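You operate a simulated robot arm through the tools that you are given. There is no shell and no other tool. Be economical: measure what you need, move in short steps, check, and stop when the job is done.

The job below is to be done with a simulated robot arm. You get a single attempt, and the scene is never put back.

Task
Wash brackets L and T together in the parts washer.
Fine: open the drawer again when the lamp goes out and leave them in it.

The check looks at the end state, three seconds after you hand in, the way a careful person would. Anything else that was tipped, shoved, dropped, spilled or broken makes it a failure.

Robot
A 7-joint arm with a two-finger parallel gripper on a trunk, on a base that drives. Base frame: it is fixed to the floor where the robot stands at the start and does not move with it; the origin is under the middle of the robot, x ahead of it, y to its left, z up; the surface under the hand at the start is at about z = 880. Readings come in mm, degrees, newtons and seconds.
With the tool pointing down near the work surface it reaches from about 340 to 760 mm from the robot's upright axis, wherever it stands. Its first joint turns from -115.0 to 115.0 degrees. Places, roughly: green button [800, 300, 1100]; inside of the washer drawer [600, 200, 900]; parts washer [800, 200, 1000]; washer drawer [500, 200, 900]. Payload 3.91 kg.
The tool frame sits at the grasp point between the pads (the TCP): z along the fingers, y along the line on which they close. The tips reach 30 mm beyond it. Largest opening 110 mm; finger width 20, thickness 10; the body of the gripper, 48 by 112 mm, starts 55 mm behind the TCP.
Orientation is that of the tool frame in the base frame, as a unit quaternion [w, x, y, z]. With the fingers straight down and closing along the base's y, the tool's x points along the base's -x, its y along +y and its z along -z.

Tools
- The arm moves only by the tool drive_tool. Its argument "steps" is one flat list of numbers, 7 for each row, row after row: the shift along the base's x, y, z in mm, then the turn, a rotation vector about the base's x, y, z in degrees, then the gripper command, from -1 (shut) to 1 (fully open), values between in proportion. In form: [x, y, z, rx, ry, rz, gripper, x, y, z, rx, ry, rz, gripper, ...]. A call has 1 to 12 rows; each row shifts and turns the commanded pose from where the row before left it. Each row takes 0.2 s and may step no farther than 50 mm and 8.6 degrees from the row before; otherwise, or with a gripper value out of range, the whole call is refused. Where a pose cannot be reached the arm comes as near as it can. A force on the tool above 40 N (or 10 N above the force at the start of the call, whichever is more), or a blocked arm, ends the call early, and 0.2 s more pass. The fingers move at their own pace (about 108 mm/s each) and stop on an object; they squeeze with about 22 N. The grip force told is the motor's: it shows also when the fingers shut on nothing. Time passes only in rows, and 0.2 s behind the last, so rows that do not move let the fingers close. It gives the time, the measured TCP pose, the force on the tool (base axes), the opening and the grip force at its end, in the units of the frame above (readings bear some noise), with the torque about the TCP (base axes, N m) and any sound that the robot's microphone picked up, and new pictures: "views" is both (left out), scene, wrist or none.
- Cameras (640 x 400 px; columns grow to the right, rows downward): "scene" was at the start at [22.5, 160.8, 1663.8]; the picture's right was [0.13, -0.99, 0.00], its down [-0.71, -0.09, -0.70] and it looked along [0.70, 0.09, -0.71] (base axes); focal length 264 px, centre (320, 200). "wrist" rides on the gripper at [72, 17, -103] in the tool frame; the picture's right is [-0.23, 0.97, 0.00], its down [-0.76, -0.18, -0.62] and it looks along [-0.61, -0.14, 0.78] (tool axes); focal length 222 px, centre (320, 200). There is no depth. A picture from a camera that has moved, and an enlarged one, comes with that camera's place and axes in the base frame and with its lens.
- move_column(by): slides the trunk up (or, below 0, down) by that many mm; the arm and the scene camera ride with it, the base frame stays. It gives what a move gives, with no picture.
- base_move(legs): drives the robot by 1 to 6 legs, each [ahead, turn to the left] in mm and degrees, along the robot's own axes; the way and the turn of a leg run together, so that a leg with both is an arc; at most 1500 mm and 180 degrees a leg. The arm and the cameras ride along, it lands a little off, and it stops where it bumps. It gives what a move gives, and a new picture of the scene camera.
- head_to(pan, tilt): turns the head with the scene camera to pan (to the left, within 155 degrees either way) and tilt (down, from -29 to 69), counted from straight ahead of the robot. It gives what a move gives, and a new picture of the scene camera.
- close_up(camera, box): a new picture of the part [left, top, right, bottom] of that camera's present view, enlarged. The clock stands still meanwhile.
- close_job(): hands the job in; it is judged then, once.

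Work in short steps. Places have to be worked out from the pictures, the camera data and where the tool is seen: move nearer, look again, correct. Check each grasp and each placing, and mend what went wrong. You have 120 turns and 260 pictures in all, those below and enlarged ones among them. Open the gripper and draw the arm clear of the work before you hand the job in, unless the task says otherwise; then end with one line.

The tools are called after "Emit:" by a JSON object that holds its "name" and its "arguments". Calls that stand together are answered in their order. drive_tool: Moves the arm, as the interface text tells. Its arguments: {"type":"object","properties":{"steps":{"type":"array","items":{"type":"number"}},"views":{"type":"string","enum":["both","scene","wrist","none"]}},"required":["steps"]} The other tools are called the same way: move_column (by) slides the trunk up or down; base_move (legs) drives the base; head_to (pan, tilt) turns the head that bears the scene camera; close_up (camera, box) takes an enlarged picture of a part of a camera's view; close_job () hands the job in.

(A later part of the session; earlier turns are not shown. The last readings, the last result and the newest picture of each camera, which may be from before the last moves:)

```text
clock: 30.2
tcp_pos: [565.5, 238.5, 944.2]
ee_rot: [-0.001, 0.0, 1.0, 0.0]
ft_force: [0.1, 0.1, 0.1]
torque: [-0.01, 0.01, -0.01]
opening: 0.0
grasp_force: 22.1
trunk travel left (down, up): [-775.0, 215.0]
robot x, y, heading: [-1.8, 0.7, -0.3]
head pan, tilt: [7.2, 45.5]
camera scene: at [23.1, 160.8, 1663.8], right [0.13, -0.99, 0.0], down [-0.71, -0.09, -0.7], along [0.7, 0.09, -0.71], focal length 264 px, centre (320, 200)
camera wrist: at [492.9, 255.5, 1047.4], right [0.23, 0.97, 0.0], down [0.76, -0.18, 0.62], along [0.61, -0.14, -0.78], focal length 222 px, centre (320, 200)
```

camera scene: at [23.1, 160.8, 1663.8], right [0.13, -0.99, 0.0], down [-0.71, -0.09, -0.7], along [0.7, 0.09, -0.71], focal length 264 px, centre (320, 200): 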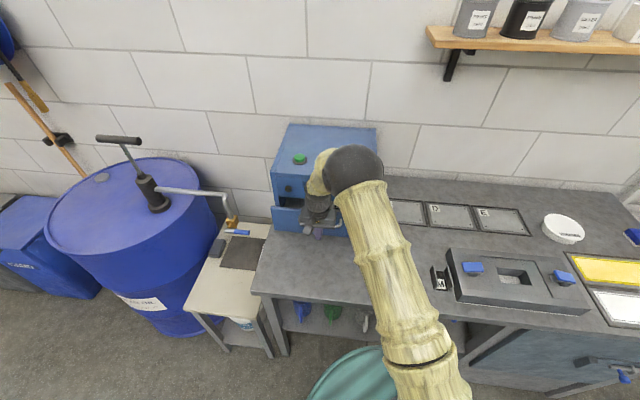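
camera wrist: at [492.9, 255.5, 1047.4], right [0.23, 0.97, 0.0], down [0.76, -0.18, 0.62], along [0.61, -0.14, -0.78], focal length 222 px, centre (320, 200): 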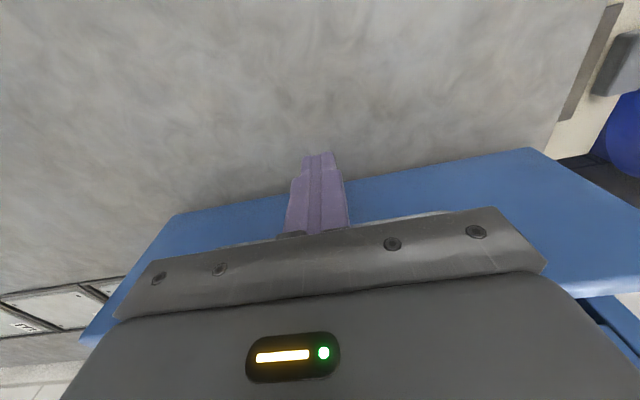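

Nearly closed. I'll push on in smaller rows until it stops.

Emit:
{"name": "drive_tool", "arguments": {"steps": [8, 0, 0, 0, 0, 0, -1, 8, 0, 0, 0, 0, 0, -1, 8, 0, 0, 0, 0, 0, -1, 6, 0, 0, 0, 0, 0, -1, 6, 0, 0, 0, 0, 0, -1]}}

Emit:
{"name": "close_up", "arguments": {"camera": "scene", "box": [240, 110, 400, 260]}}

```text
clock: 31.4
tcp_pos: [601.6, 237.6, 945.1]
ee_rot: [0.001, 0.0, 1.0, 0.0]
ft_force: [-0.1, -0.9, -0.1]
torque: [-0.01, -0.02, 0.02]
opening: 0.1
grasp_force: 21.9
trunk travel left (down, up): [-775.0, 215.0]
robot x, y, heading: [1.0, -0.2, -0.0]
head pan, tilt: [7.2, 45.5]
camera scene: at [22.7, 160.8, 1663.8], right [0.13, -0.99, 0.0], down [-0.71, -0.09, -0.7], along [0.7, 0.09, -0.71], focal length 264 px, centre (320, 200)
camera wrist: at [529.3, 255.8, 1048.7], right [0.23, 0.97, 0.0], down [0.76, -0.18, 0.62], along [0.61, -0.14, -0.78], focal length 222 px, centre (320, 200)
```

scene: 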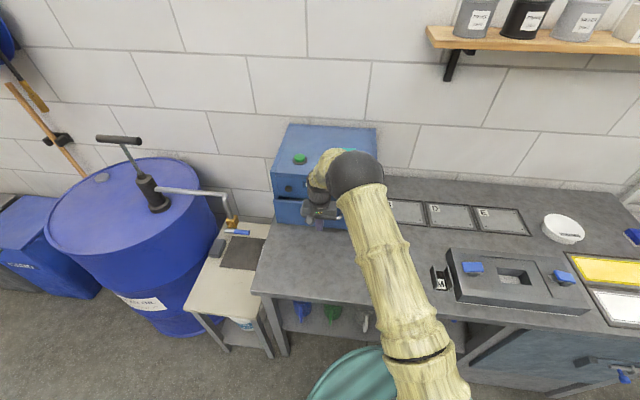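
wrist: 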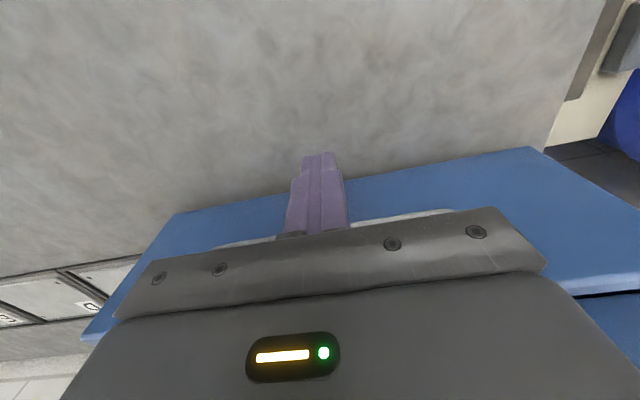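

```text
2.67 times, centred on (320, 185) of scene
camera zoom: at [22.7, 160.8, 1663.8], right [0.13, -0.99, 0.0], down [-0.71, -0.09, -0.7], along [0.7, 0.09, -0.71], focal length 704 px, centre (320, 240)
```

zoom: 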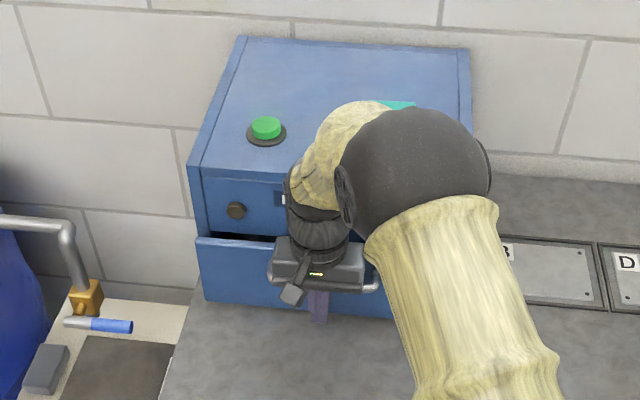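

A small gap remains. I'll continue in 5 mm rows, relying on the force stop.

Emit:
{"name": "drive_tool", "arguments": {"steps": [5, 0, 0, 0, 0, 0, -1, 5, 0, 0, 0, 0, 0, -1, 5, 0, 0, 0, 0, 0, -1, 5, 0, 0, 0, 0, 0, -1, 5, 0, 0, 0, 0, 0, -1], "views": "none"}}

Emit:
{"name": "close_up", "arguments": {"camera": "scene", "box": [240, 110, 400, 260]}}

```text
clock: 32.6
tcp_pos: [614.6, 238.1, 943.9]
ee_rot: [-0.011, -0.001, 1.0, -0.002]
ft_force: [-18.6, -2.3, 6.7]
torque: [0.14, -0.52, 0.11]
opening: 0.3
grasp_force: 21.6
trunk travel left (down, up): [-775.0, 215.0]
robot x, y, heading: [1.3, -0.1, -0.1]
head pan, tilt: [7.2, 45.5]
stopped in row 5: the force on the tool passed its limit at 45 N (the readings are from after the stop); the commanded pose is now the measured one
```

```text
2.67 times, centred on (320, 185) of scene
camera zoom: at [18.7, 159.4, 1664.2], right [0.13, -0.99, 0.0], down [-0.71, -0.09, -0.7], along [0.7, 0.09, -0.71], focal length 704 px, centre (320, 240)
```

zoom: 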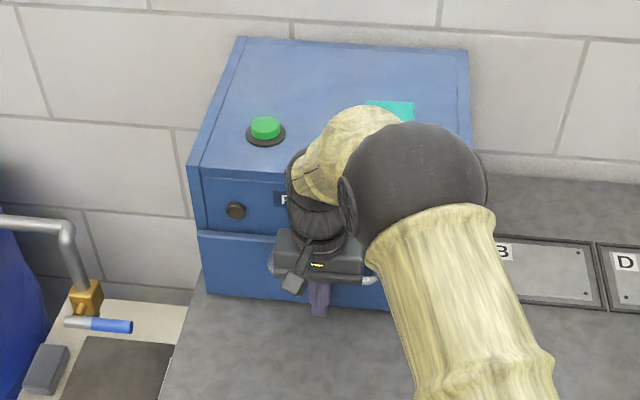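

The drawer looks shut flush and stopped at 45 N. I'll back off, rise above the washer and check.

Emit:
{"name": "drive_tool", "arguments": {"steps": [-15, 0, 0, 0, 0, 0, -1, -30, 0, 0, 0, 0, 0, -1, -40, 0, 0, 0, 0, 0, -1, -30, 0, 40, 0, 0, 0, -1, 0, 0, 50, 0, 0, 0, -1, 0, 0, 50, 0, 0, 0, -1, 0, 0, 50, 0, 0, 0, -1, 0, 0, 50, 0, 0, 0, -1, 0, 0, 50, 0, 0, 0, -1]}}

Emit:
{"name": "close_up", "arguments": {"camera": "scene", "box": [240, 110, 400, 260]}}

```text
clock: 34.6
tcp_pos: [500.1, 236.4, 1233.5]
ee_rot: [-0.008, -0.001, 1.0, -0.002]
ft_force: [-0.1, 0.5, -0.4]
torque: [0.04, 0.04, -0.03]
opening: 0.0
grasp_force: 22.0
trunk travel left (down, up): [-775.0, 215.0]
robot x, y, heading: [2.5, 2.6, 0.1]
head pan, tilt: [7.2, 45.5]
camera scene: at [21.9, 160.4, 1663.8], right [0.13, -0.99, 0.0], down [-0.71, -0.09, -0.7], along [0.7, 0.09, -0.71], focal length 264 px, centre (320, 200)
camera wrist: at [430.9, 254.8, 1336.6], right [0.22, 0.97, -0.01], down [0.77, -0.17, 0.61], along [0.59, -0.14, -0.79], focal length 222 px, centre (320, 200)
```

scene: 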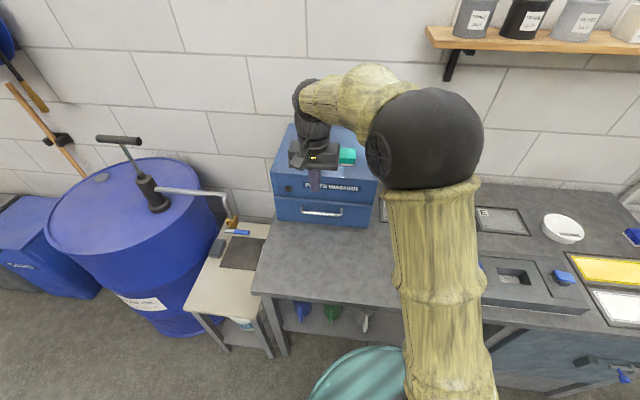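
wrist: 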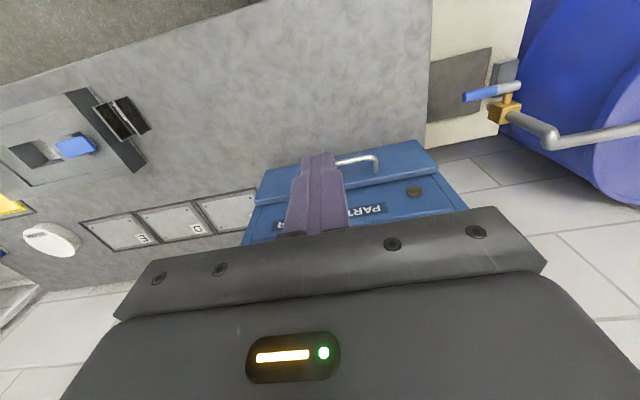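

```text
2.67 times, centred on (320, 185) of scene
camera zoom: at [21.9, 160.4, 1663.8], right [0.13, -0.99, 0.0], down [-0.71, -0.09, -0.7], along [0.7, 0.09, -0.71], focal length 704 px, centre (320, 240)
```

zoom: 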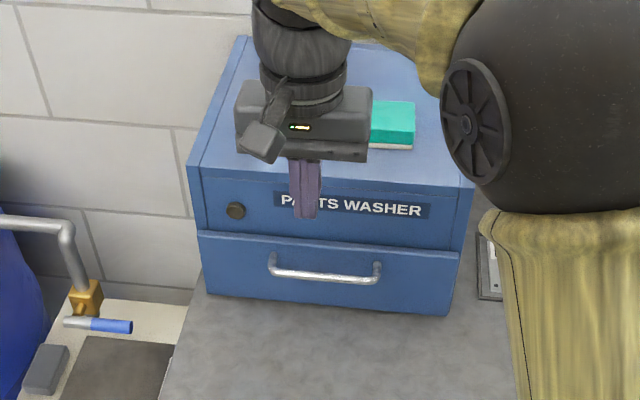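

The drawer is fully closed. I triangulate the button at about (715, 323, 1148). I'll approach above it at z≈1240 and look.

Emit:
{"name": "drive_tool", "arguments": {"steps": [25, 22, 5, 0, 0, 0, -1, 25, 22, 0, 0, 0, 0, -1, 25, 22, 0, 0, 0, 0, -1, 25, 21, 0, 0, 0, 0, -1, 30, 0, 0, 0, 0, 0, -1, 30, 0, 0, 0, 0, 0, -1, 30, 0, 0, 0, 0, 0, -1]}}

Emit:
{"name": "close_up", "arguments": {"camera": "scene", "box": [240, 90, 400, 240]}}

```text
clock: 36.2
tcp_pos: [641.7, 309.5, 1227.1]
ee_rot: [-0.009, -0.002, 1.0, -0.002]
ft_force: [-0.1, 0.1, -0.3]
torque: [0.01, 0.0, 0.0]
opening: 0.0
grasp_force: 22.2
out of reach, approached as far as the arm can: row 5, 6, 7
trunk travel left (down, up): [-775.0, 215.0]
robot x, y, heading: [1.7, 0.5, -0.1]
head pan, tilt: [7.2, 45.5]
camera scene: at [23.2, 160.5, 1663.8], right [0.13, -0.99, 0.0], down [-0.71, -0.09, -0.7], along [0.7, 0.09, -0.71], focal length 264 px, centre (320, 200)
camera wrist: at [570.7, 327.6, 1330.8], right [0.22, 0.97, -0.01], down [0.77, -0.17, 0.61], along [0.59, -0.14, -0.79], focal length 222 px, centre (320, 200)
```

scene: 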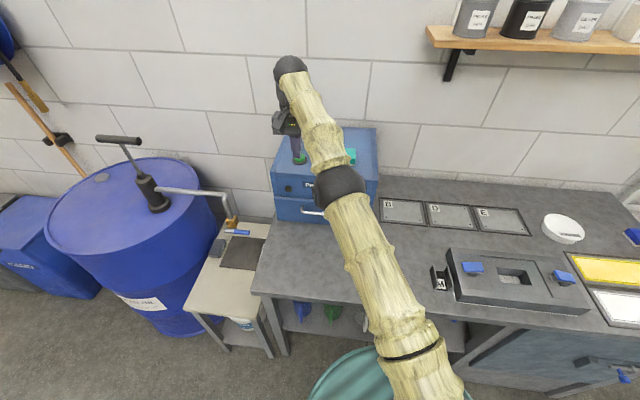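
wrist: 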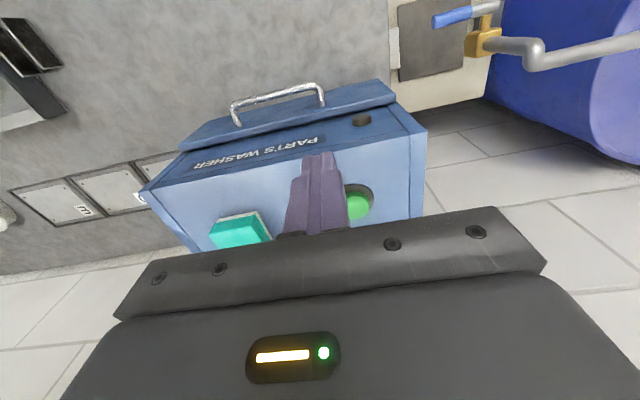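

```text
2.67 times, centred on (320, 165) of scene
camera zoom: at [23.2, 160.5, 1663.8], right [0.13, -0.99, 0.0], down [-0.71, -0.09, -0.7], along [0.7, 0.09, -0.71], focal length 704 px, centre (320, 293)
```

zoom: 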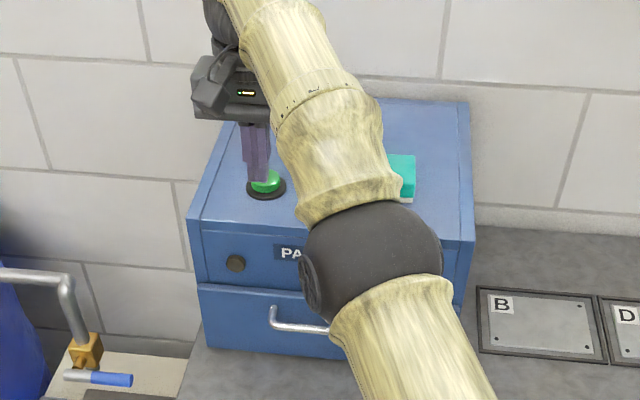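

The arm runs out of reach at this height (642 of about 742 needed), and there's a bin on the floor ahead, so I won't drive. Raising the trunk lets the arm reach farther out; I'll do that, after retracting a little.

Emit:
{"name": "move_column", "arguments": {"by": 200}}

```text
clock: 38.3
tcp_pos: [640.2, 309.8, 1428.2]
ee_rot: [-0.009, -0.001, 1.0, -0.001]
ft_force: [-0.3, 0.2, 0.0]
torque: [0.01, -0.01, 0.02]
opening: 0.0
grasp_force: 21.5
trunk travel left (down, up): [-975.0, 15.0]
robot x, y, heading: [0.9, -3.6, -0.0]
head pan, tilt: [7.2, 45.5]
```

Now I'll lower back to z≈1240 with the trunk up, then extend toward x≈710.

Emit:
{"name": "drive_tool", "arguments": {"steps": [0, 0, -45, 0, 0, 0, -1, 0, 4, -45, 0, 0, 0, -1, 0, 5, -45, 0, 0, 0, -1, 0, 5, -45, 0, 0, 0, -1, 20, 0, 0, 0, 0, 0, -1, 20, 0, 0, 0, 0, 0, -1]}}

```text
clock: 39.7
tcp_pos: [676.4, 323.5, 1254.9]
ee_rot: [-0.008, -0.002, 1.0, -0.001]
ft_force: [-0.1, -0.1, 0.0]
torque: [0.02, 0.0, -0.03]
opening: 0.0
grasp_force: 22.2
out of reach, approached as far as the arm can: row 1, 2, 3, 5, 6
trunk travel left (down, up): [-975.0, 15.0]
robot x, y, heading: [-1.1, 0.7, -0.2]
head pan, tilt: [7.2, 45.5]
camera scene: at [22.3, 159.5, 1863.9], right [0.13, -0.99, 0.0], down [-0.71, -0.09, -0.7], along [0.7, 0.09, -0.71], focal length 264 px, centre (320, 200)
camera wrist: at [606.5, 342.0, 1358.9], right [0.22, 0.97, -0.01], down [0.77, -0.17, 0.61], along [0.6, -0.14, -0.79], focal length 222 px, centre (320, 200)
```

scene: 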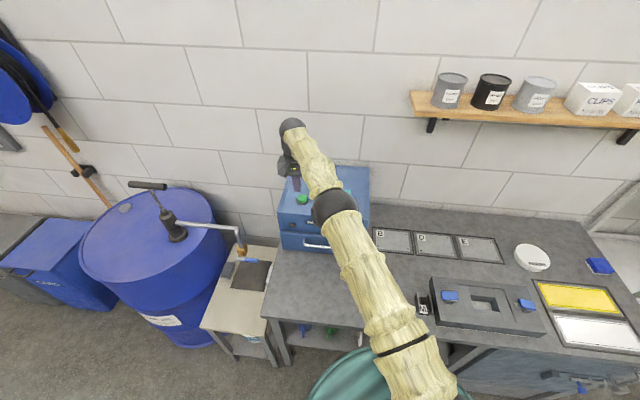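
wrist: 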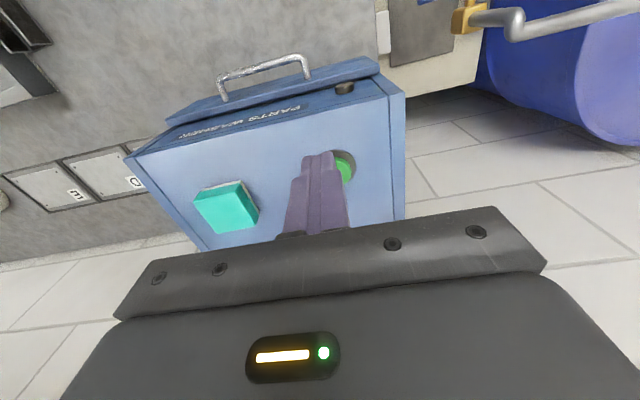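

The button is near (735, 330, ~1145). Straight-down reach is short by about 50 mm, so I'll tilt the tool tip forward by ~24° while extending.

Emit:
{"name": "drive_tool", "arguments": {"steps": [0, 0, -10, 0, -8, 0, -1, 0, 0, -10, 0, -8, 0, -1, 0, 0, -10, 0, -8, 0, -1, 10, 0, 0, 0, 0, 0, -1, 0, 0, 0, 0, 0, 0, -1]}}

Emit:
{"name": "close_up", "arguments": {"camera": "scene", "box": [250, 110, 390, 250]}}

```text
clock: 40.9
tcp_pos: [686.4, 323.3, 1225.7]
ee_rot: [0.2, -0.002, 0.98, -0.001]
ft_force: [-0.3, 0.5, 0.3]
torque: [-0.01, -0.05, -0.01]
opening: 0.0
grasp_force: 22.5
trunk travel left (down, up): [-975.0, 15.0]
robot x, y, heading: [-0.3, 0.6, 0.1]
head pan, tilt: [7.2, 45.5]
camera scene: at [20.8, 161.2, 1863.8], right [0.13, -0.99, 0.0], down [-0.71, -0.09, -0.7], along [0.7, 0.09, -0.71], focal length 264 px, centre (320, 200)
camera wrist: at [580.1, 341.4, 1292.2], right [0.21, 0.97, 0.09], down [0.46, -0.17, 0.87], along [0.87, -0.14, -0.48], focal length 222 px, centre (320, 200)
```

scene: 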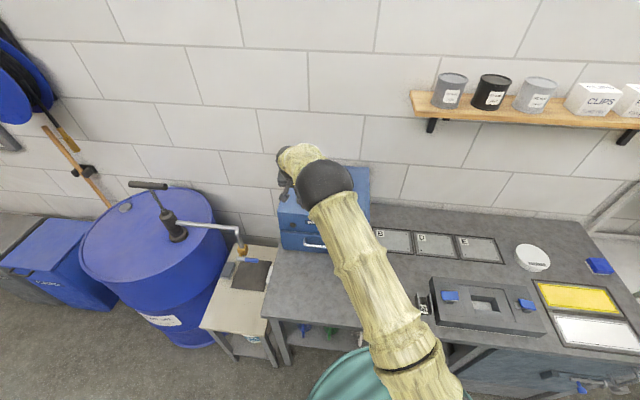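
wrist: 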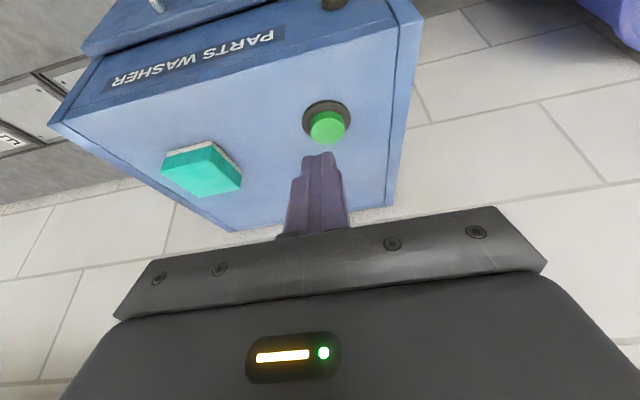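

```text
2.86 times, centred on (320, 180) of scene
camera zoom: at [20.8, 161.2, 1863.8], right [0.13, -0.99, 0.0], down [-0.71, -0.09, -0.7], along [0.7, 0.09, -0.71], focal length 754 px, centre (320, 257)
```

zoom: 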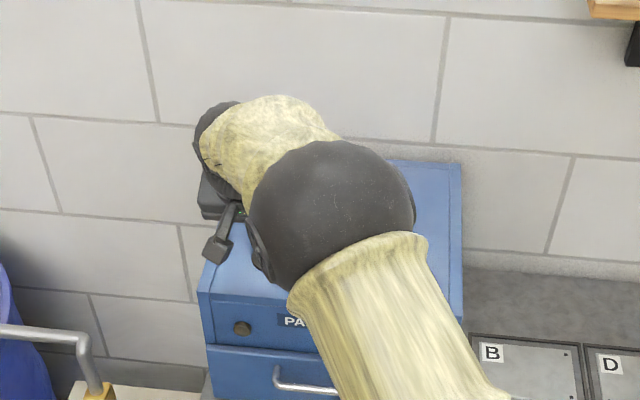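

From this view the button is at about (735, 330, ~1135). I'll move so the fingertips hover ~20 mm above it.

Emit:
{"name": "drive_tool", "arguments": {"steps": [12, 3, -10, 0, 0, 0, -1, 12, 3, -10, 0, 0, 0, -1, 12, 1, -12, 0, 0, 0, -1]}}

Emit:
{"name": "close_up", "arguments": {"camera": "wrist", "box": [240, 60, 420, 220]}}

```text
clock: 41.7
tcp_pos: [723.6, 330.0, 1193.2]
ee_rot: [0.2, -0.001, 0.98, -0.001]
ft_force: [0.5, -0.7, -0.7]
torque: [0.03, 0.0, 0.02]
opening: 0.1
grasp_force: 21.8
trunk travel left (down, up): [-975.0, 15.0]
robot x, y, heading: [-1.9, 0.7, -0.0]
head pan, tilt: [7.2, 45.5]
camera scene: at [24.0, 161.2, 1863.8], right [0.13, -0.99, 0.0], down [-0.71, -0.09, -0.7], along [0.69, 0.09, -0.71], focal length 264 px, centre (320, 200)
camera wrist: at [616.8, 348.0, 1260.1], right [0.21, 0.97, 0.08], down [0.46, -0.17, 0.87], along [0.86, -0.14, -0.48], focal length 222 px, centre (320, 200)
```

scene: 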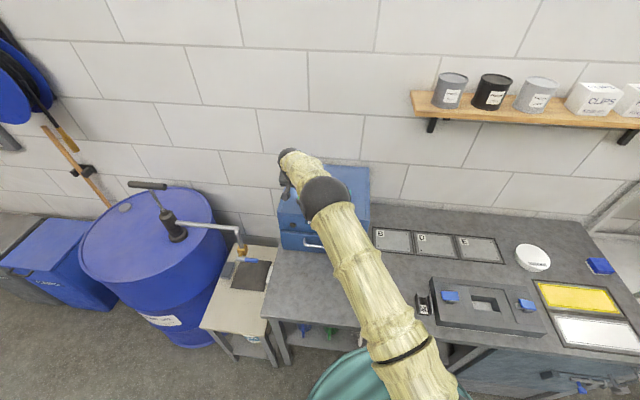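
wrist: 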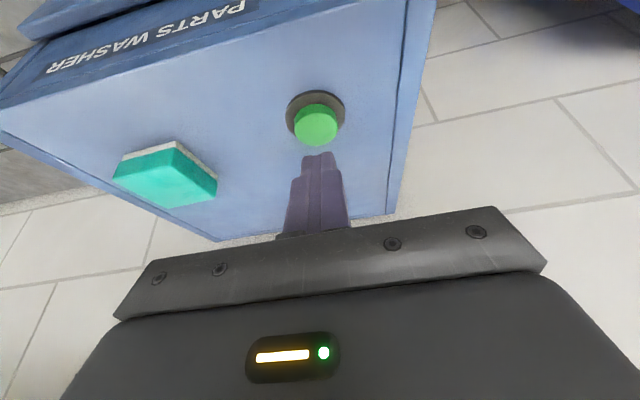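

```text
2.50 times, centred on (330, 140) of wrist
camera zoom: at [616.8, 348.0, 1260.1], right [0.21, 0.97, 0.08], down [0.46, -0.17, 0.87], along [0.86, -0.14, -0.48], focal length 555 px, centre (295, 350)
```

zoom: 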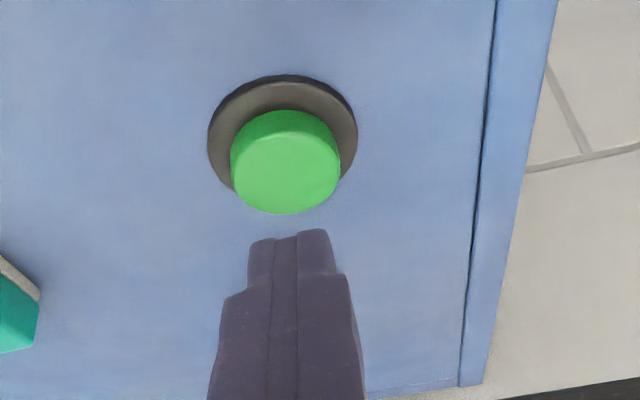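

The tips appear directly above the button, roughly 35 mm below. I'll descend 16 mm and compare again.

Emit:
{"name": "drive_tool", "arguments": {"steps": [0, 1, -8, 0, 0, 0, -1, 0, 0, -8, 0, 0, 0, -1], "views": "none"}}

Emit:
{"name": "close_up", "arguments": {"camera": "wrist", "box": [240, 60, 420, 220]}}

```text
clock: 42.3
tcp_pos: [722.2, 330.7, 1177.5]
ee_rot: [0.201, -0.001, 0.98, -0.002]
ft_force: [0.0, -0.4, -0.5]
torque: [0.0, 0.01, 0.02]
opening: 0.4
grasp_force: 22.1
trunk travel left (down, up): [-975.0, 15.0]
robot x, y, heading: [5.1, -1.0, -0.2]
head pan, tilt: [7.2, 45.5]
```

```text
2.50 times, centred on (330, 140) of wrist
camera zoom: at [616.4, 348.8, 1244.2], right [0.21, 0.97, 0.09], down [0.46, -0.17, 0.87], along [0.86, -0.14, -0.48], focal length 555 px, centre (295, 350)
```

zoom: 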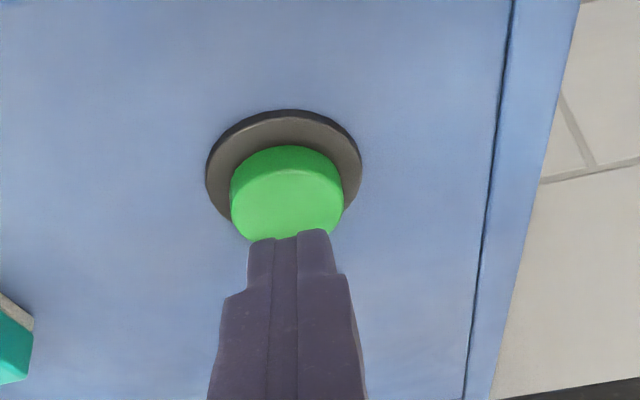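

The button rises toward the tips as expected. I'll press down in 5 mm rows.

Emit:
{"name": "drive_tool", "arguments": {"steps": [0, 0, -6, 0, 0, 0, -1, 0, 0, -5, 0, 0, 0, -1, 0, 0, -4, 0, 0, 0, -1, 0, 0, -4, 0, 0, 0, -1, 0, 0, -4, 0, 0, 0, -1], "views": "none"}}

Emit:
{"name": "close_up", "arguments": {"camera": "wrist", "box": [240, 60, 420, 220]}}

```text
clock: 43.5
tcp_pos: [723.7, 331.3, 1154.8]
ee_rot: [0.2, -0.002, 0.98, -0.001]
ft_force: [-0.4, 0.6, -0.3]
torque: [0.0, 0.01, 0.0]
opening: 0.0
grasp_force: 22.2
trunk travel left (down, up): [-975.0, 15.0]
robot x, y, heading: [-1.4, -2.6, -0.1]
head pan, tilt: [7.2, 45.5]
```

```text
2.50 times, centred on (330, 140) of wrist
camera zoom: at [617.8, 348.7, 1220.4], right [0.21, 0.97, 0.08], down [0.46, -0.17, 0.87], along [0.86, -0.14, -0.48], focal length 555 px, centre (295, 350)
```

zoom: 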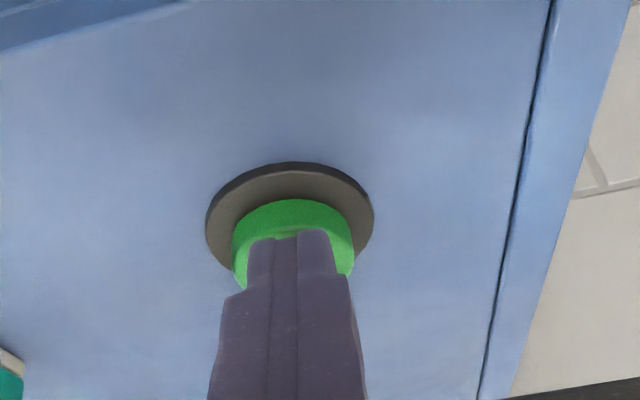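

Just above contact now. I'll press a few mm further.

Emit:
{"name": "drive_tool", "arguments": {"steps": [0, 0, -4, 0, 0, 0, -1, 0, 0, -4, 0, 0, 0, -1, 0, 0, -4, 0, 0, 0, -1], "views": "none"}}

Emit:
{"name": "close_up", "arguments": {"camera": "wrist", "box": [240, 60, 420, 220]}}

```text
clock: 44.3
tcp_pos: [724.3, 330.9, 1141.3]
ee_rot: [0.201, -0.001, 0.98, -0.001]
ft_force: [0.8, -0.4, 2.5]
torque: [-0.04, -0.02, 0.04]
opening: 0.0
grasp_force: 22.0
trunk travel left (down, up): [-975.0, 15.0]
robot x, y, heading: [-0.9, 1.6, -0.2]
head pan, tilt: [7.2, 45.5]
```

```text
2.50 times, centred on (330, 140) of wrist
camera zoom: at [617.5, 348.8, 1208.8], right [0.21, 0.97, 0.09], down [0.46, -0.17, 0.87], along [0.87, -0.14, -0.48], focal length 555 px, centre (295, 350)
```

zoom: 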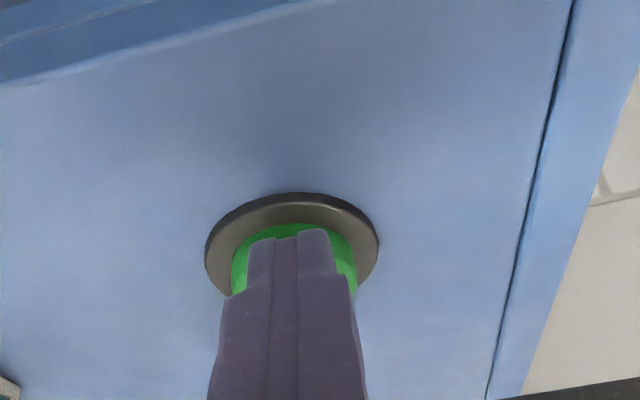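

Contact at 2.5 N, the button beginning to give. I'll press a few mm more and listen.

Emit:
{"name": "drive_tool", "arguments": {"steps": [0, 0, -3, 0, 0, 0, -1, 0, 0, -2, 0, 0, 0, -1], "views": "scene"}}

Emit:
{"name": "close_up", "arguments": {"camera": "scene", "box": [270, 140, 390, 260]}}

```text
clock: 44.9
tcp_pos: [723.8, 331.6, 1138.4]
ee_rot: [0.201, -0.002, 0.98, -0.001]
ft_force: [1.7, 1.0, 6.6]
torque: [-0.02, -0.1, 0.02]
opening: 0.0
grasp_force: 21.7
trunk travel left (down, up): [-975.0, 15.0]
robot x, y, heading: [0.5, -2.3, -0.1]
head pan, tilt: [7.2, 45.5]
heard: click
camera scene: at [21.6, 160.4, 1864.0], right [0.13, -0.99, 0.0], down [-0.71, -0.09, -0.7], along [0.7, 0.09, -0.71], focal length 264 px, centre (320, 200)
```

scene: 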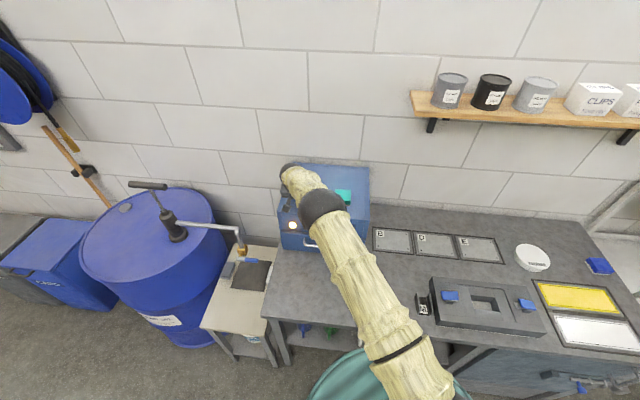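

```text
3.33 times, centred on (330, 200) of scene
camera zoom: at [21.6, 160.4, 1864.0], right [0.13, -0.99, 0.0], down [-0.71, -0.09, -0.7], along [0.7, 0.09, -0.71], focal length 880 px, centre (287, 200)
```

zoom: 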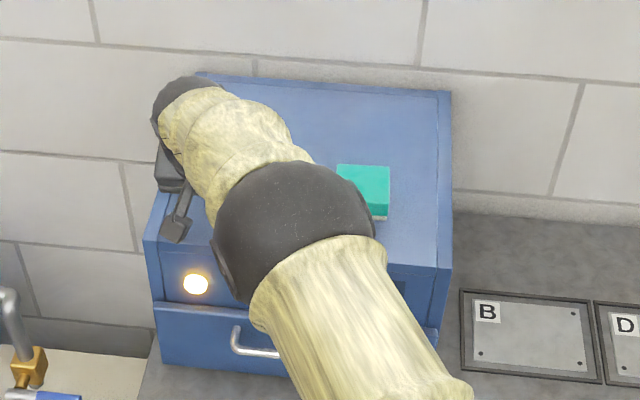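

Click heard and the lamp is lit. I'll raise the hand, back off from the washer and undo the tilt.

Emit:
{"name": "drive_tool", "arguments": {"steps": [0, 0, 15, 0, 0, 0, -1, 0, 0, 40, 0, 0, 0, -1, 0, 0, 45, 0, 0, 0, -1, -40, -10, 25, 0, 0, 0, -1, -40, -10, 20, 0, 8, 0, -1, -40, -10, 0, 0, 8, 0, -1, -40, -10, 0, 0, 7.2, 0, -1, -45, -10, 0, 0, 0, 0, -1, -45, -10, 0, 0, 0, 0, -1]}}

```text
clock: 46.9
tcp_pos: [472.0, 269.4, 1281.8]
ee_rot: [-0.002, -0.002, 1.0, -0.002]
ft_force: [-1.1, 0.3, 0.3]
torque: [0.02, -0.04, -0.01]
opening: 0.0
grasp_force: 22.0
trunk travel left (down, up): [-975.0, 15.0]
robot x, y, heading: [3.0, -3.7, 0.1]
head pan, tilt: [7.2, 45.5]
camera scene: at [20.7, 159.9, 1863.9], right [0.13, -0.99, 0.0], down [-0.71, -0.09, -0.7], along [0.7, 0.09, -0.71], focal length 264 px, centre (320, 200)
camera wrist: at [400.1, 289.1, 1384.6], right [0.22, 0.97, 0.0], down [0.76, -0.17, 0.62], along [0.61, -0.14, -0.78], focal length 222 px, centre (320, 200)
```

scene: 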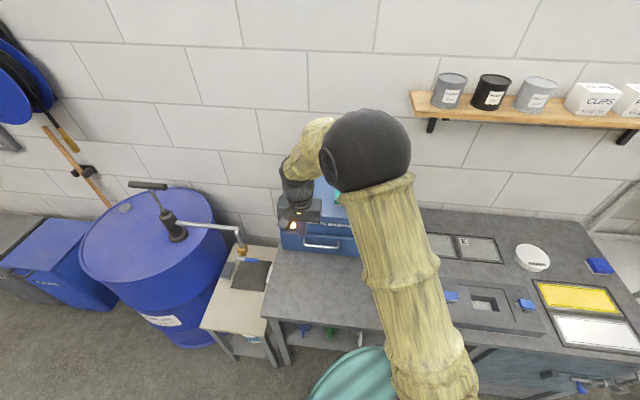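
wrist: 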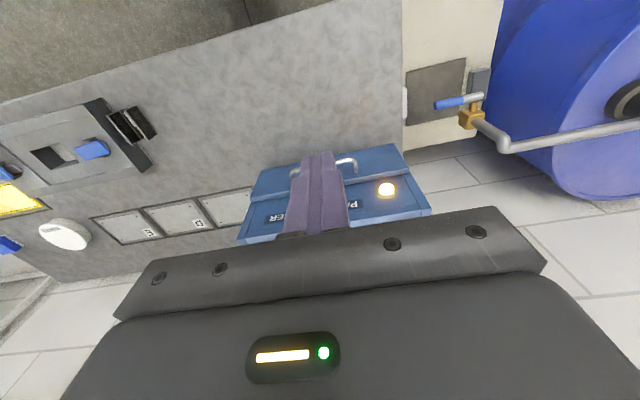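

The lamp is on. While waiting I'll yaw the hand 90° and open fully, so the front finger can hook behind the handle bar with the gripper body staying in front of the washer.

Emit:
{"name": "drive_tool", "arguments": {"steps": [0, -3, 0, 0, 0, 8.2, 1, 0, -3, 0, 0, 0, 8.2, 1, 0, -3, 0, 0, 0, 8.2, 1, 0, -3, 0, 0, 0, 8.2, 1, 0, -3, 0, 0, 0, 8.2, 1, 0, -3, 0, 0, 0, 8.2, 1, 0, -3, 0, 0, 0, 8.2, 1, 0, -3, 0, 0, 0, 8.2, 1, 0, -3, 0, 0, 0, 8.2, 1, 0, -3, 0, 0, 0, 8.2, 1, 0, 0, 0, 0, 0, 8, 1]}}

Emit:
{"name": "move_column", "arguments": {"by": -200}}

```text
clock: 49.3
tcp_pos: [474.5, 239.5, 1281.6]
ee_rot: [0.0, 0.709, -0.705, 0.002]
ft_force: [0.6, -0.1, -0.3]
torque: [0.03, -0.01, -0.03]
opening: 109.9
grasp_force: 0.1
trunk travel left (down, up): [-975.0, 15.0]
robot x, y, heading: [1.5, 4.2, 0.2]
head pan, tilt: [7.2, 45.5]
camera scene: at [22.7, 160.6, 1863.8], right [0.13, -0.99, 0.0], down [-0.71, -0.09, -0.7], along [0.7, 0.09, -0.71], focal length 264 px, centre (320, 200)
camera wrist: at [457.9, 168.3, 1385.3], right [-0.97, 0.22, 0.0], down [0.17, 0.76, 0.62], along [0.14, 0.61, -0.78], focal length 222 px, centre (320, 200)
```

scene: 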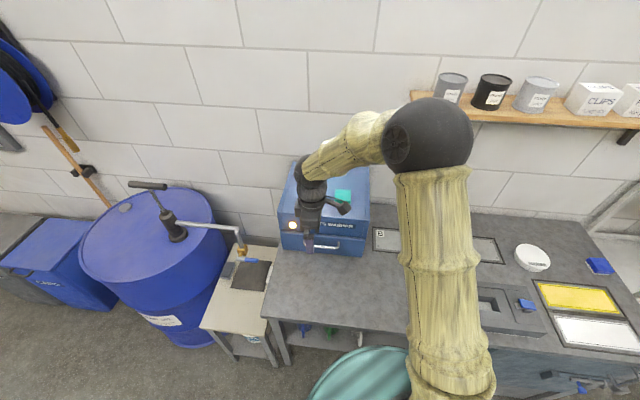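
wrist: 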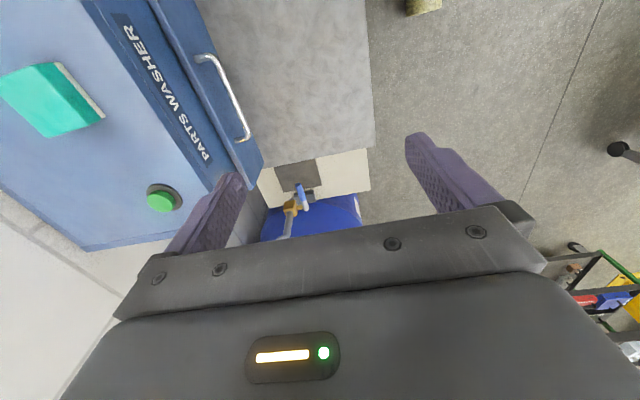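

```text
clock: 51.5
tcp_pos: [473.1, 240.2, 1083.2]
ee_rot: [-0.001, 0.708, -0.706, 0.002]
ft_force: [-0.1, 0.6, -0.4]
torque: [0.02, -0.01, 0.02]
opening: 110.0
grasp_force: 0.1
trunk travel left (down, up): [-775.0, 215.0]
robot x, y, heading: [0.4, -0.2, 0.1]
head pan, tilt: [7.2, 45.5]
```

Now a look at both views from the lower position, including the lamp.

Emit:
{"name": "drive_tool", "arguments": {"steps": [0, 0, 0, 0, 0, 0, 1, 0, 0, 0, 0, 0, 0, 1, 0, 0, 0, 0, 0, 0, 1]}}

Emit:
{"name": "close_up", "arguments": {"camera": "scene", "box": [250, 120, 410, 260]}}

```text
clock: 52.3
tcp_pos: [474.1, 240.1, 1082.2]
ee_rot: [0.0, 0.709, -0.705, 0.002]
ft_force: [0.5, 0.2, -0.2]
torque: [0.0, -0.01, 0.0]
opening: 109.9
grasp_force: 0.1
trunk travel left (down, up): [-775.0, 215.0]
robot x, y, heading: [0.8, 3.8, 0.1]
head pan, tilt: [7.2, 45.5]
camera scene: at [22.5, 160.8, 1663.8], right [0.13, -0.99, 0.0], down [-0.71, -0.09, -0.7], along [0.7, 0.09, -0.71], focal length 264 px, centre (320, 200)
camera wrist: at [457.6, 168.6, 1185.3], right [-0.97, 0.22, 0.0], down [0.17, 0.76, 0.62], along [0.14, 0.61, -0.78], focal length 222 px, centre (320, 200)
```

scene: 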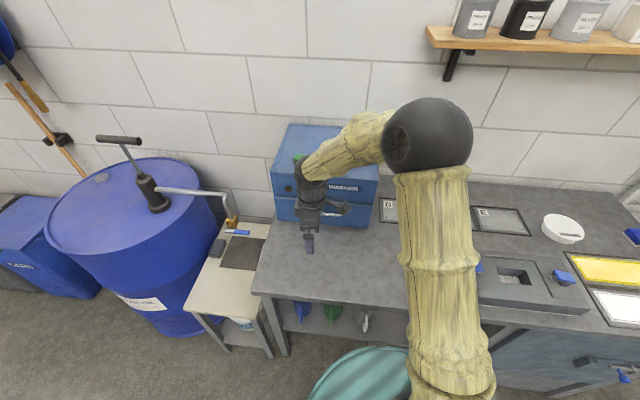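
wrist: 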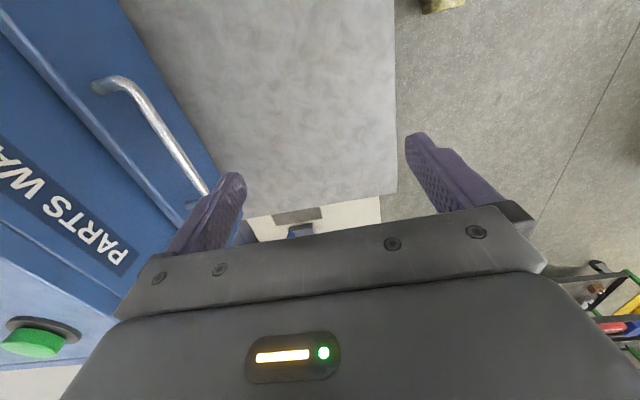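

```text
2.86 times, centred on (330, 190) of scene
camera zoom: at [22.5, 160.8, 1663.8], right [0.13, -0.99, 0.0], down [-0.71, -0.09, -0.7], along [0.7, 0.09, -0.71], focal length 754 px, centre (291, 229)
```

zoom: 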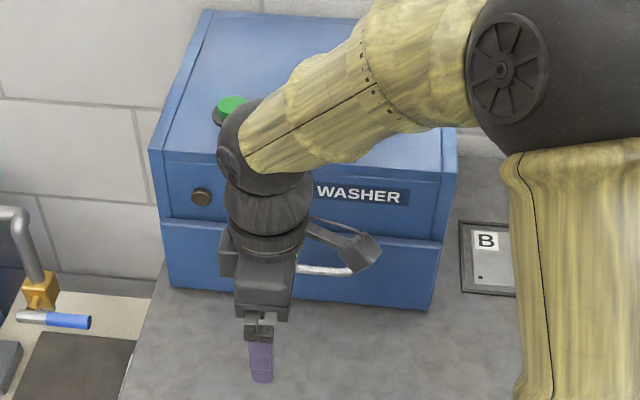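

The lamp is out now. The bar lies near x≈635, y≈172–305, z≈960. I'll bring the front finger over the gap behind the bar (TCP x≈592), tips still above the bar, and check.

Emit:
{"name": "drive_tool", "arguments": {"steps": [30, 0, 0, 0, 0, 0, 1, 30, 0, 0, 0, 0, 0, 1, 30, 0, 0, 0, 0, 0, 1, 28, 0, 0, 0, 0, 0, 1, 0, 0, -25, 0, 0, 0, 1, 0, 0, -25, 0, 0, 0, 1]}}

Emit:
{"name": "close_up", "arguments": {"camera": "wrist", "box": [60, 40, 320, 260]}}

Emit:
{"name": "close_up", "arguments": {"camera": "scene", "box": [270, 150, 390, 250]}}

```text
clock: 53.7
tcp_pos: [593.6, 239.1, 1031.1]
ee_rot: [0.0, 0.708, -0.706, 0.003]
ft_force: [0.2, 0.1, -1.1]
torque: [-0.02, 0.02, 0.0]
opening: 110.1
grasp_force: 0.0
trunk travel left (down, up): [-775.0, 215.0]
robot x, y, heading: [0.3, 1.3, 0.1]
head pan, tilt: [7.2, 45.5]
camera scene: at [23.2, 161.0, 1663.8], right [0.13, -0.99, 0.0], down [-0.71, -0.09, -0.7], along [0.7, 0.09, -0.71], focal length 264 px, centre (320, 200)
camera wrist: at [577.6, 168.2, 1134.4], right [-0.97, 0.22, 0.0], down [0.17, 0.76, 0.62], along [0.14, 0.6, -0.78], focal length 222 px, centre (320, 200)
```

scene: 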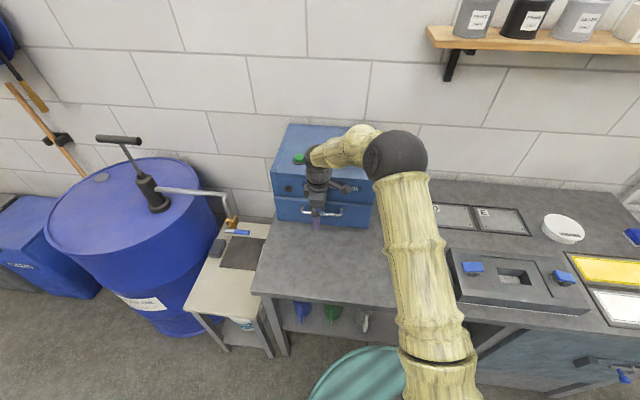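
wrist: 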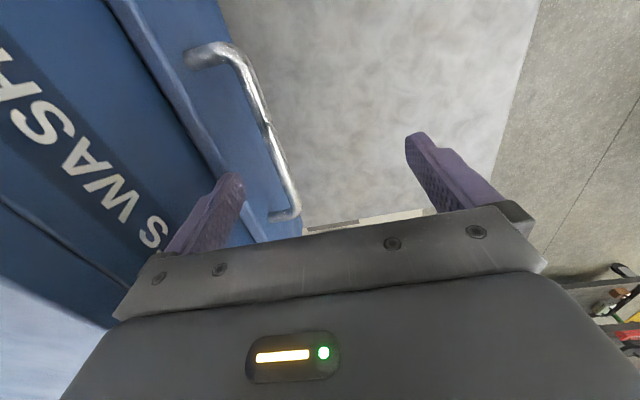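

```text
1.82 times, centred on (190, 150) of wrist
camera zoom: at [577.6, 168.2, 1134.4], right [-0.97, 0.22, 0.0], down [0.17, 0.76, 0.62], along [0.14, 0.6, -0.78], focal length 404 px, centre (556, 291)
```

zoom: 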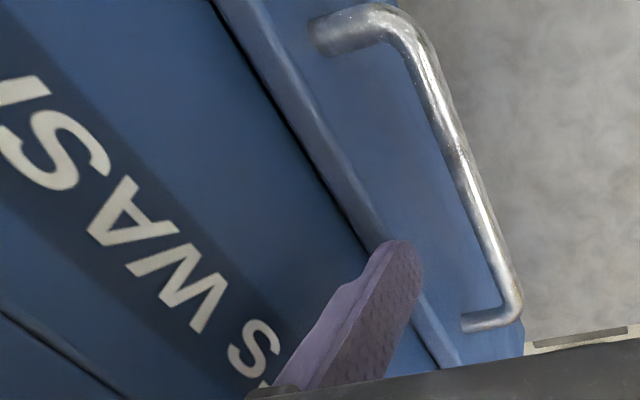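

```text
4.00 times, centred on (330, 200) of scene
camera zoom: at [23.2, 161.0, 1663.8], right [0.13, -0.99, 0.0], down [-0.71, -0.09, -0.7], along [0.7, 0.09, -0.71], focal length 1056 px, centre (280, 200)
```

zoom: 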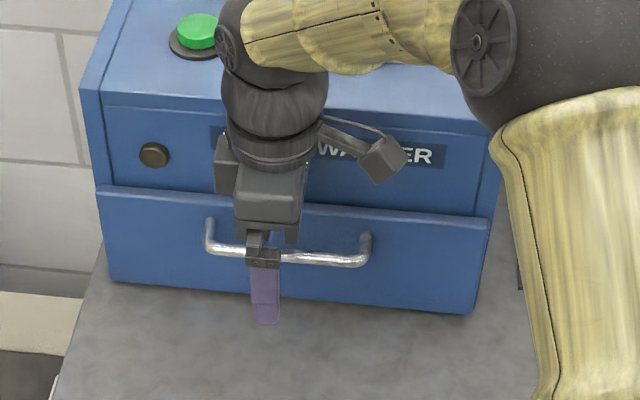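

The bar centre is at x≈634 and the panel face at x≈667. The finger at 649–659 fits centrally in the gap. I'll descend in small rows.

Emit:
{"name": "drive_tool", "arguments": {"steps": [0, 0, -15, 0, 0, 0, 1, 0, 0, -15, 0, 0, 0, 1, 0, 0, -15, 0, 0, 0, 1, 0, 0, -12, 0, 0, 0, 1, 0, 0, -12, 0, 0, 0, 1]}}

Emit:
{"name": "close_up", "arguments": {"camera": "wrist", "box": [60, 40, 320, 260]}}

```text
clock: 54.9
tcp_pos: [591.5, 239.6, 962.5]
ee_rot: [0.0, 0.708, -0.706, 0.002]
ft_force: [0.0, -0.6, -0.1]
torque: [0.0, 0.01, 0.0]
opening: 110.4
grasp_force: 0.1
trunk travel left (down, up): [-775.0, 215.0]
robot x, y, heading: [1.7, 3.5, -0.1]
head pan, tilt: [7.2, 45.5]
camera scene: at [22.9, 160.8, 1663.8], right [0.13, -0.99, 0.0], down [-0.71, -0.09, -0.7], along [0.7, 0.09, -0.71], focal length 264 px, centre (320, 200)
camera wrist: at [575.5, 167.8, 1066.5], right [-0.97, 0.22, 0.0], down [0.17, 0.76, 0.62], along [0.14, 0.6, -0.78], focal length 222 px, centre (320, 200)
```

scene: 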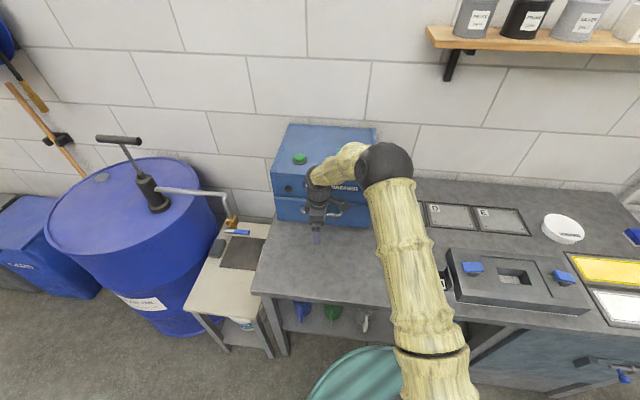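
wrist: 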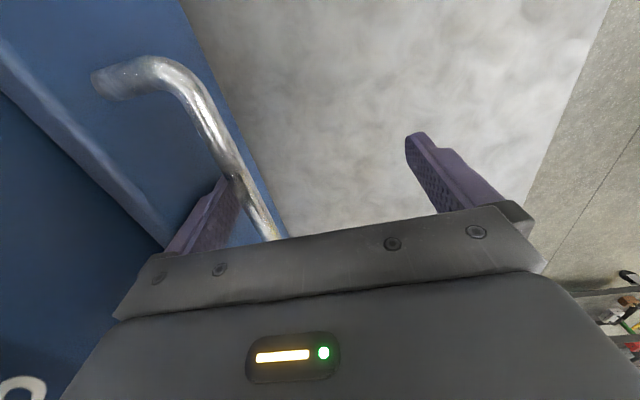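

```text
1.82 times, centred on (190, 150) of wrist
camera zoom: at [575.5, 167.8, 1066.5], right [-0.97, 0.22, 0.0], down [0.17, 0.76, 0.62], along [0.14, 0.6, -0.78], focal length 404 px, centre (556, 291)
```

zoom: 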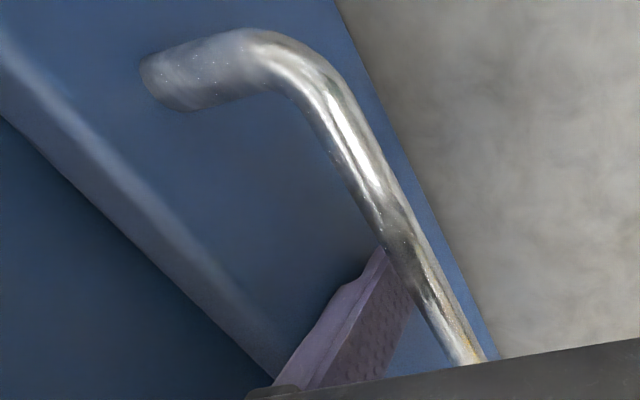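

The finger is hooked behind the bar. I'll pull back gently, starting with small steps.

Emit:
{"name": "drive_tool", "arguments": {"steps": [-5, 0, 0, 0, 0, 0, 1, -5, 0, 0, 0, 0, 0, 1, -6, 0, 0, 0, 0, 0, 1, -8, 0, 0, 0, 0, 0, 1, -8, 0, 0, 0, 0, 0, 1, -8, 0, 0, 0, 0, 0, 1, -8, 0, 0, 0, 0, 0, 1]}}

```text
clock: 56.5
tcp_pos: [545.5, 239.6, 961.7]
ee_rot: [-0.001, 0.708, -0.706, 0.002]
ft_force: [1.5, -0.5, 0.2]
torque: [0.02, -0.01, 0.01]
opening: 110.0
grasp_force: 0.2
trunk travel left (down, up): [-775.0, 215.0]
robot x, y, heading: [-3.6, -0.5, -0.2]
head pan, tilt: [7.2, 45.5]
camera scene: at [22.4, 160.8, 1663.8], right [0.13, -0.99, 0.0], down [-0.71, -0.09, -0.7], along [0.7, 0.09, -0.71], focal length 264 px, centre (320, 200)
camera wrist: at [528.0, 168.2, 1066.2], right [-0.97, 0.22, 0.0], down [0.17, 0.76, 0.62], along [0.14, 0.61, -0.78], focal length 222 px, centre (320, 200)
```

scene: 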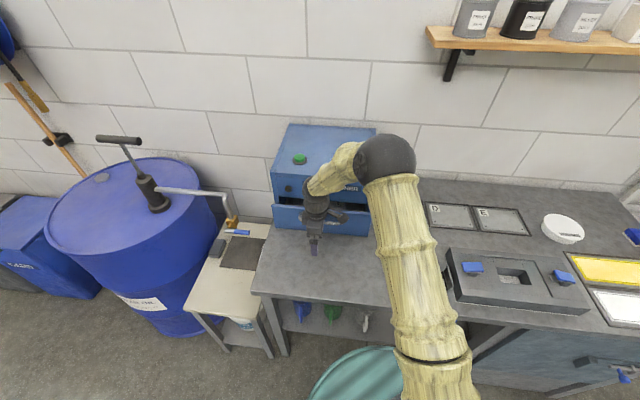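
wrist: 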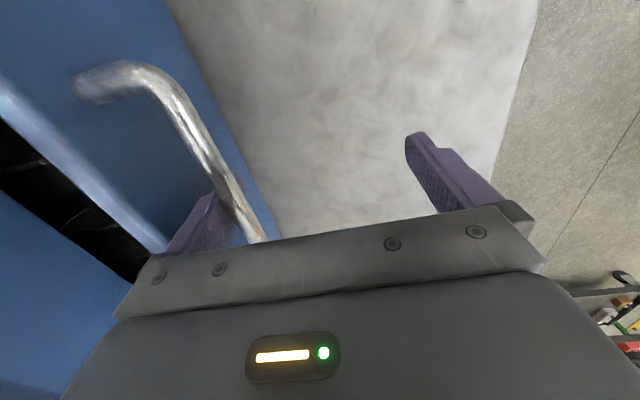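

The drawer is opening smoothly. I'll continue.

Emit:
{"name": "drive_tool", "arguments": {"steps": [-12, 0, 0, 0, 0, 0, 1, -12, 0, 0, 0, 0, 0, 1, -12, 0, 0, 0, 0, 0, 1, -12, 0, 0, 0, 0, 0, 1, -12, 0, 0, 0, 0, 0, 1, -12, 0, 0, 0, 0, 0, 1, -12, 0, 0, 0, 0, 0, 1, -12, 0, 0, 0, 0, 0, 1, -12, 0, 0, 0, 0, 0, 1, -12, 0, 0, 0, 0, 0, 1, -12, 0, 0, 0, 0, 0, 1]}}

```text
clock: 58.9
tcp_pos: [410.4, 242.3, 962.1]
ee_rot: [0.0, 0.708, -0.706, 0.003]
ft_force: [-0.8, -0.9, -0.2]
torque: [-0.03, -0.01, 0.0]
opening: 110.1
grasp_force: 0.1
trunk travel left (down, up): [-775.0, 215.0]
robot x, y, heading: [-1.9, 0.6, 0.0]
head pan, tilt: [7.2, 45.5]
camera scene: at [22.1, 161.0, 1663.8], right [0.13, -0.99, 0.0], down [-0.71, -0.09, -0.7], along [0.7, 0.09, -0.71], focal length 264 px, centre (320, 200)
camera wrist: at [393.9, 170.7, 1065.0], right [-0.97, 0.22, 0.0], down [0.17, 0.76, 0.62], along [0.14, 0.6, -0.78], focal length 222 px, centre (320, 200)
```

scene: 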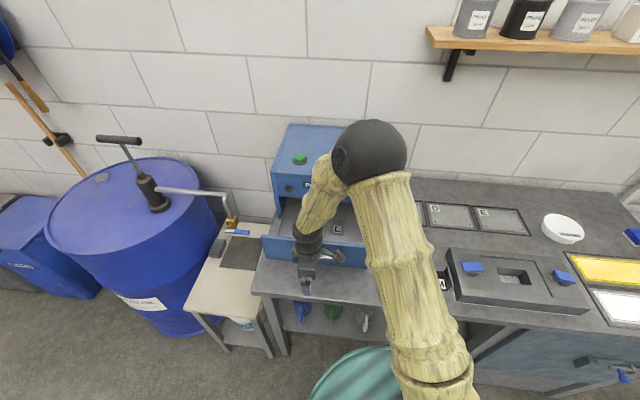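
wrist: 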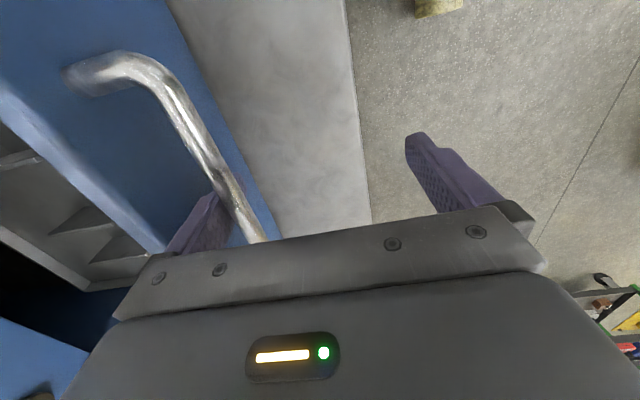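

Mostly open; about 60 mm more to the original opening. I'll pull further with care for the end stop.

Emit:
{"name": "drive_tool", "arguments": {"steps": [-10, 0, 0, 0, 0, 0, 1, -10, 0, 0, 0, 0, 0, 1, -10, 0, 0, 0, 0, 0, 1, -10, 0, 0, 0, 0, 0, 1, -8, 0, 0, 0, 0, 0, 1, -6, 0, 0, 0, 0, 0, 1]}}

```text
clock: 60.3
tcp_pos: [358.1, 240.6, 963.3]
ee_rot: [0.0, 0.708, -0.706, 0.002]
ft_force: [0.0, -0.8, 0.0]
torque: [-0.02, 0.0, 0.0]
opening: 110.2
grasp_force: 0.1
trunk travel left (down, up): [-775.0, 215.0]
robot x, y, heading: [1.6, 4.8, -0.3]
head pan, tilt: [7.2, 45.5]
camera scene: at [22.5, 160.8, 1663.8], right [0.13, -0.99, 0.0], down [-0.71, -0.09, -0.7], along [0.7, 0.09, -0.71], focal length 264 px, centre (320, 200)
camera wrist: at [341.8, 168.8, 1067.1], right [-0.97, 0.22, 0.0], down [0.17, 0.76, 0.62], along [0.14, 0.61, -0.78], focal length 222 px, centre (320, 200)
```

scene: 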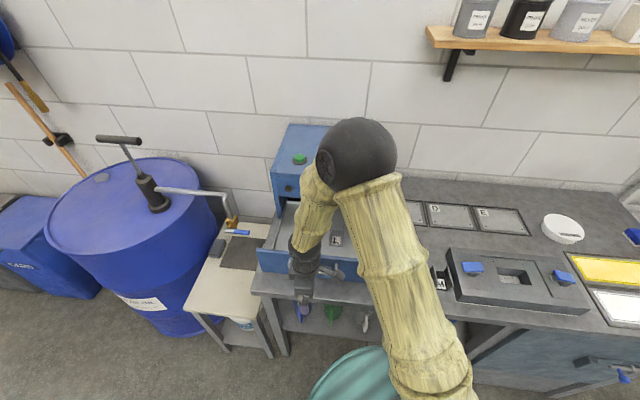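
wrist: 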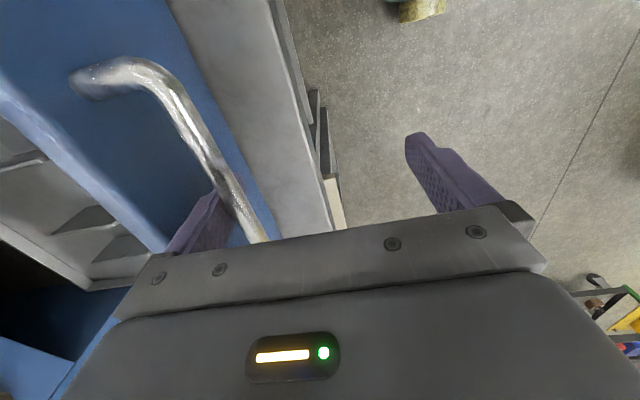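

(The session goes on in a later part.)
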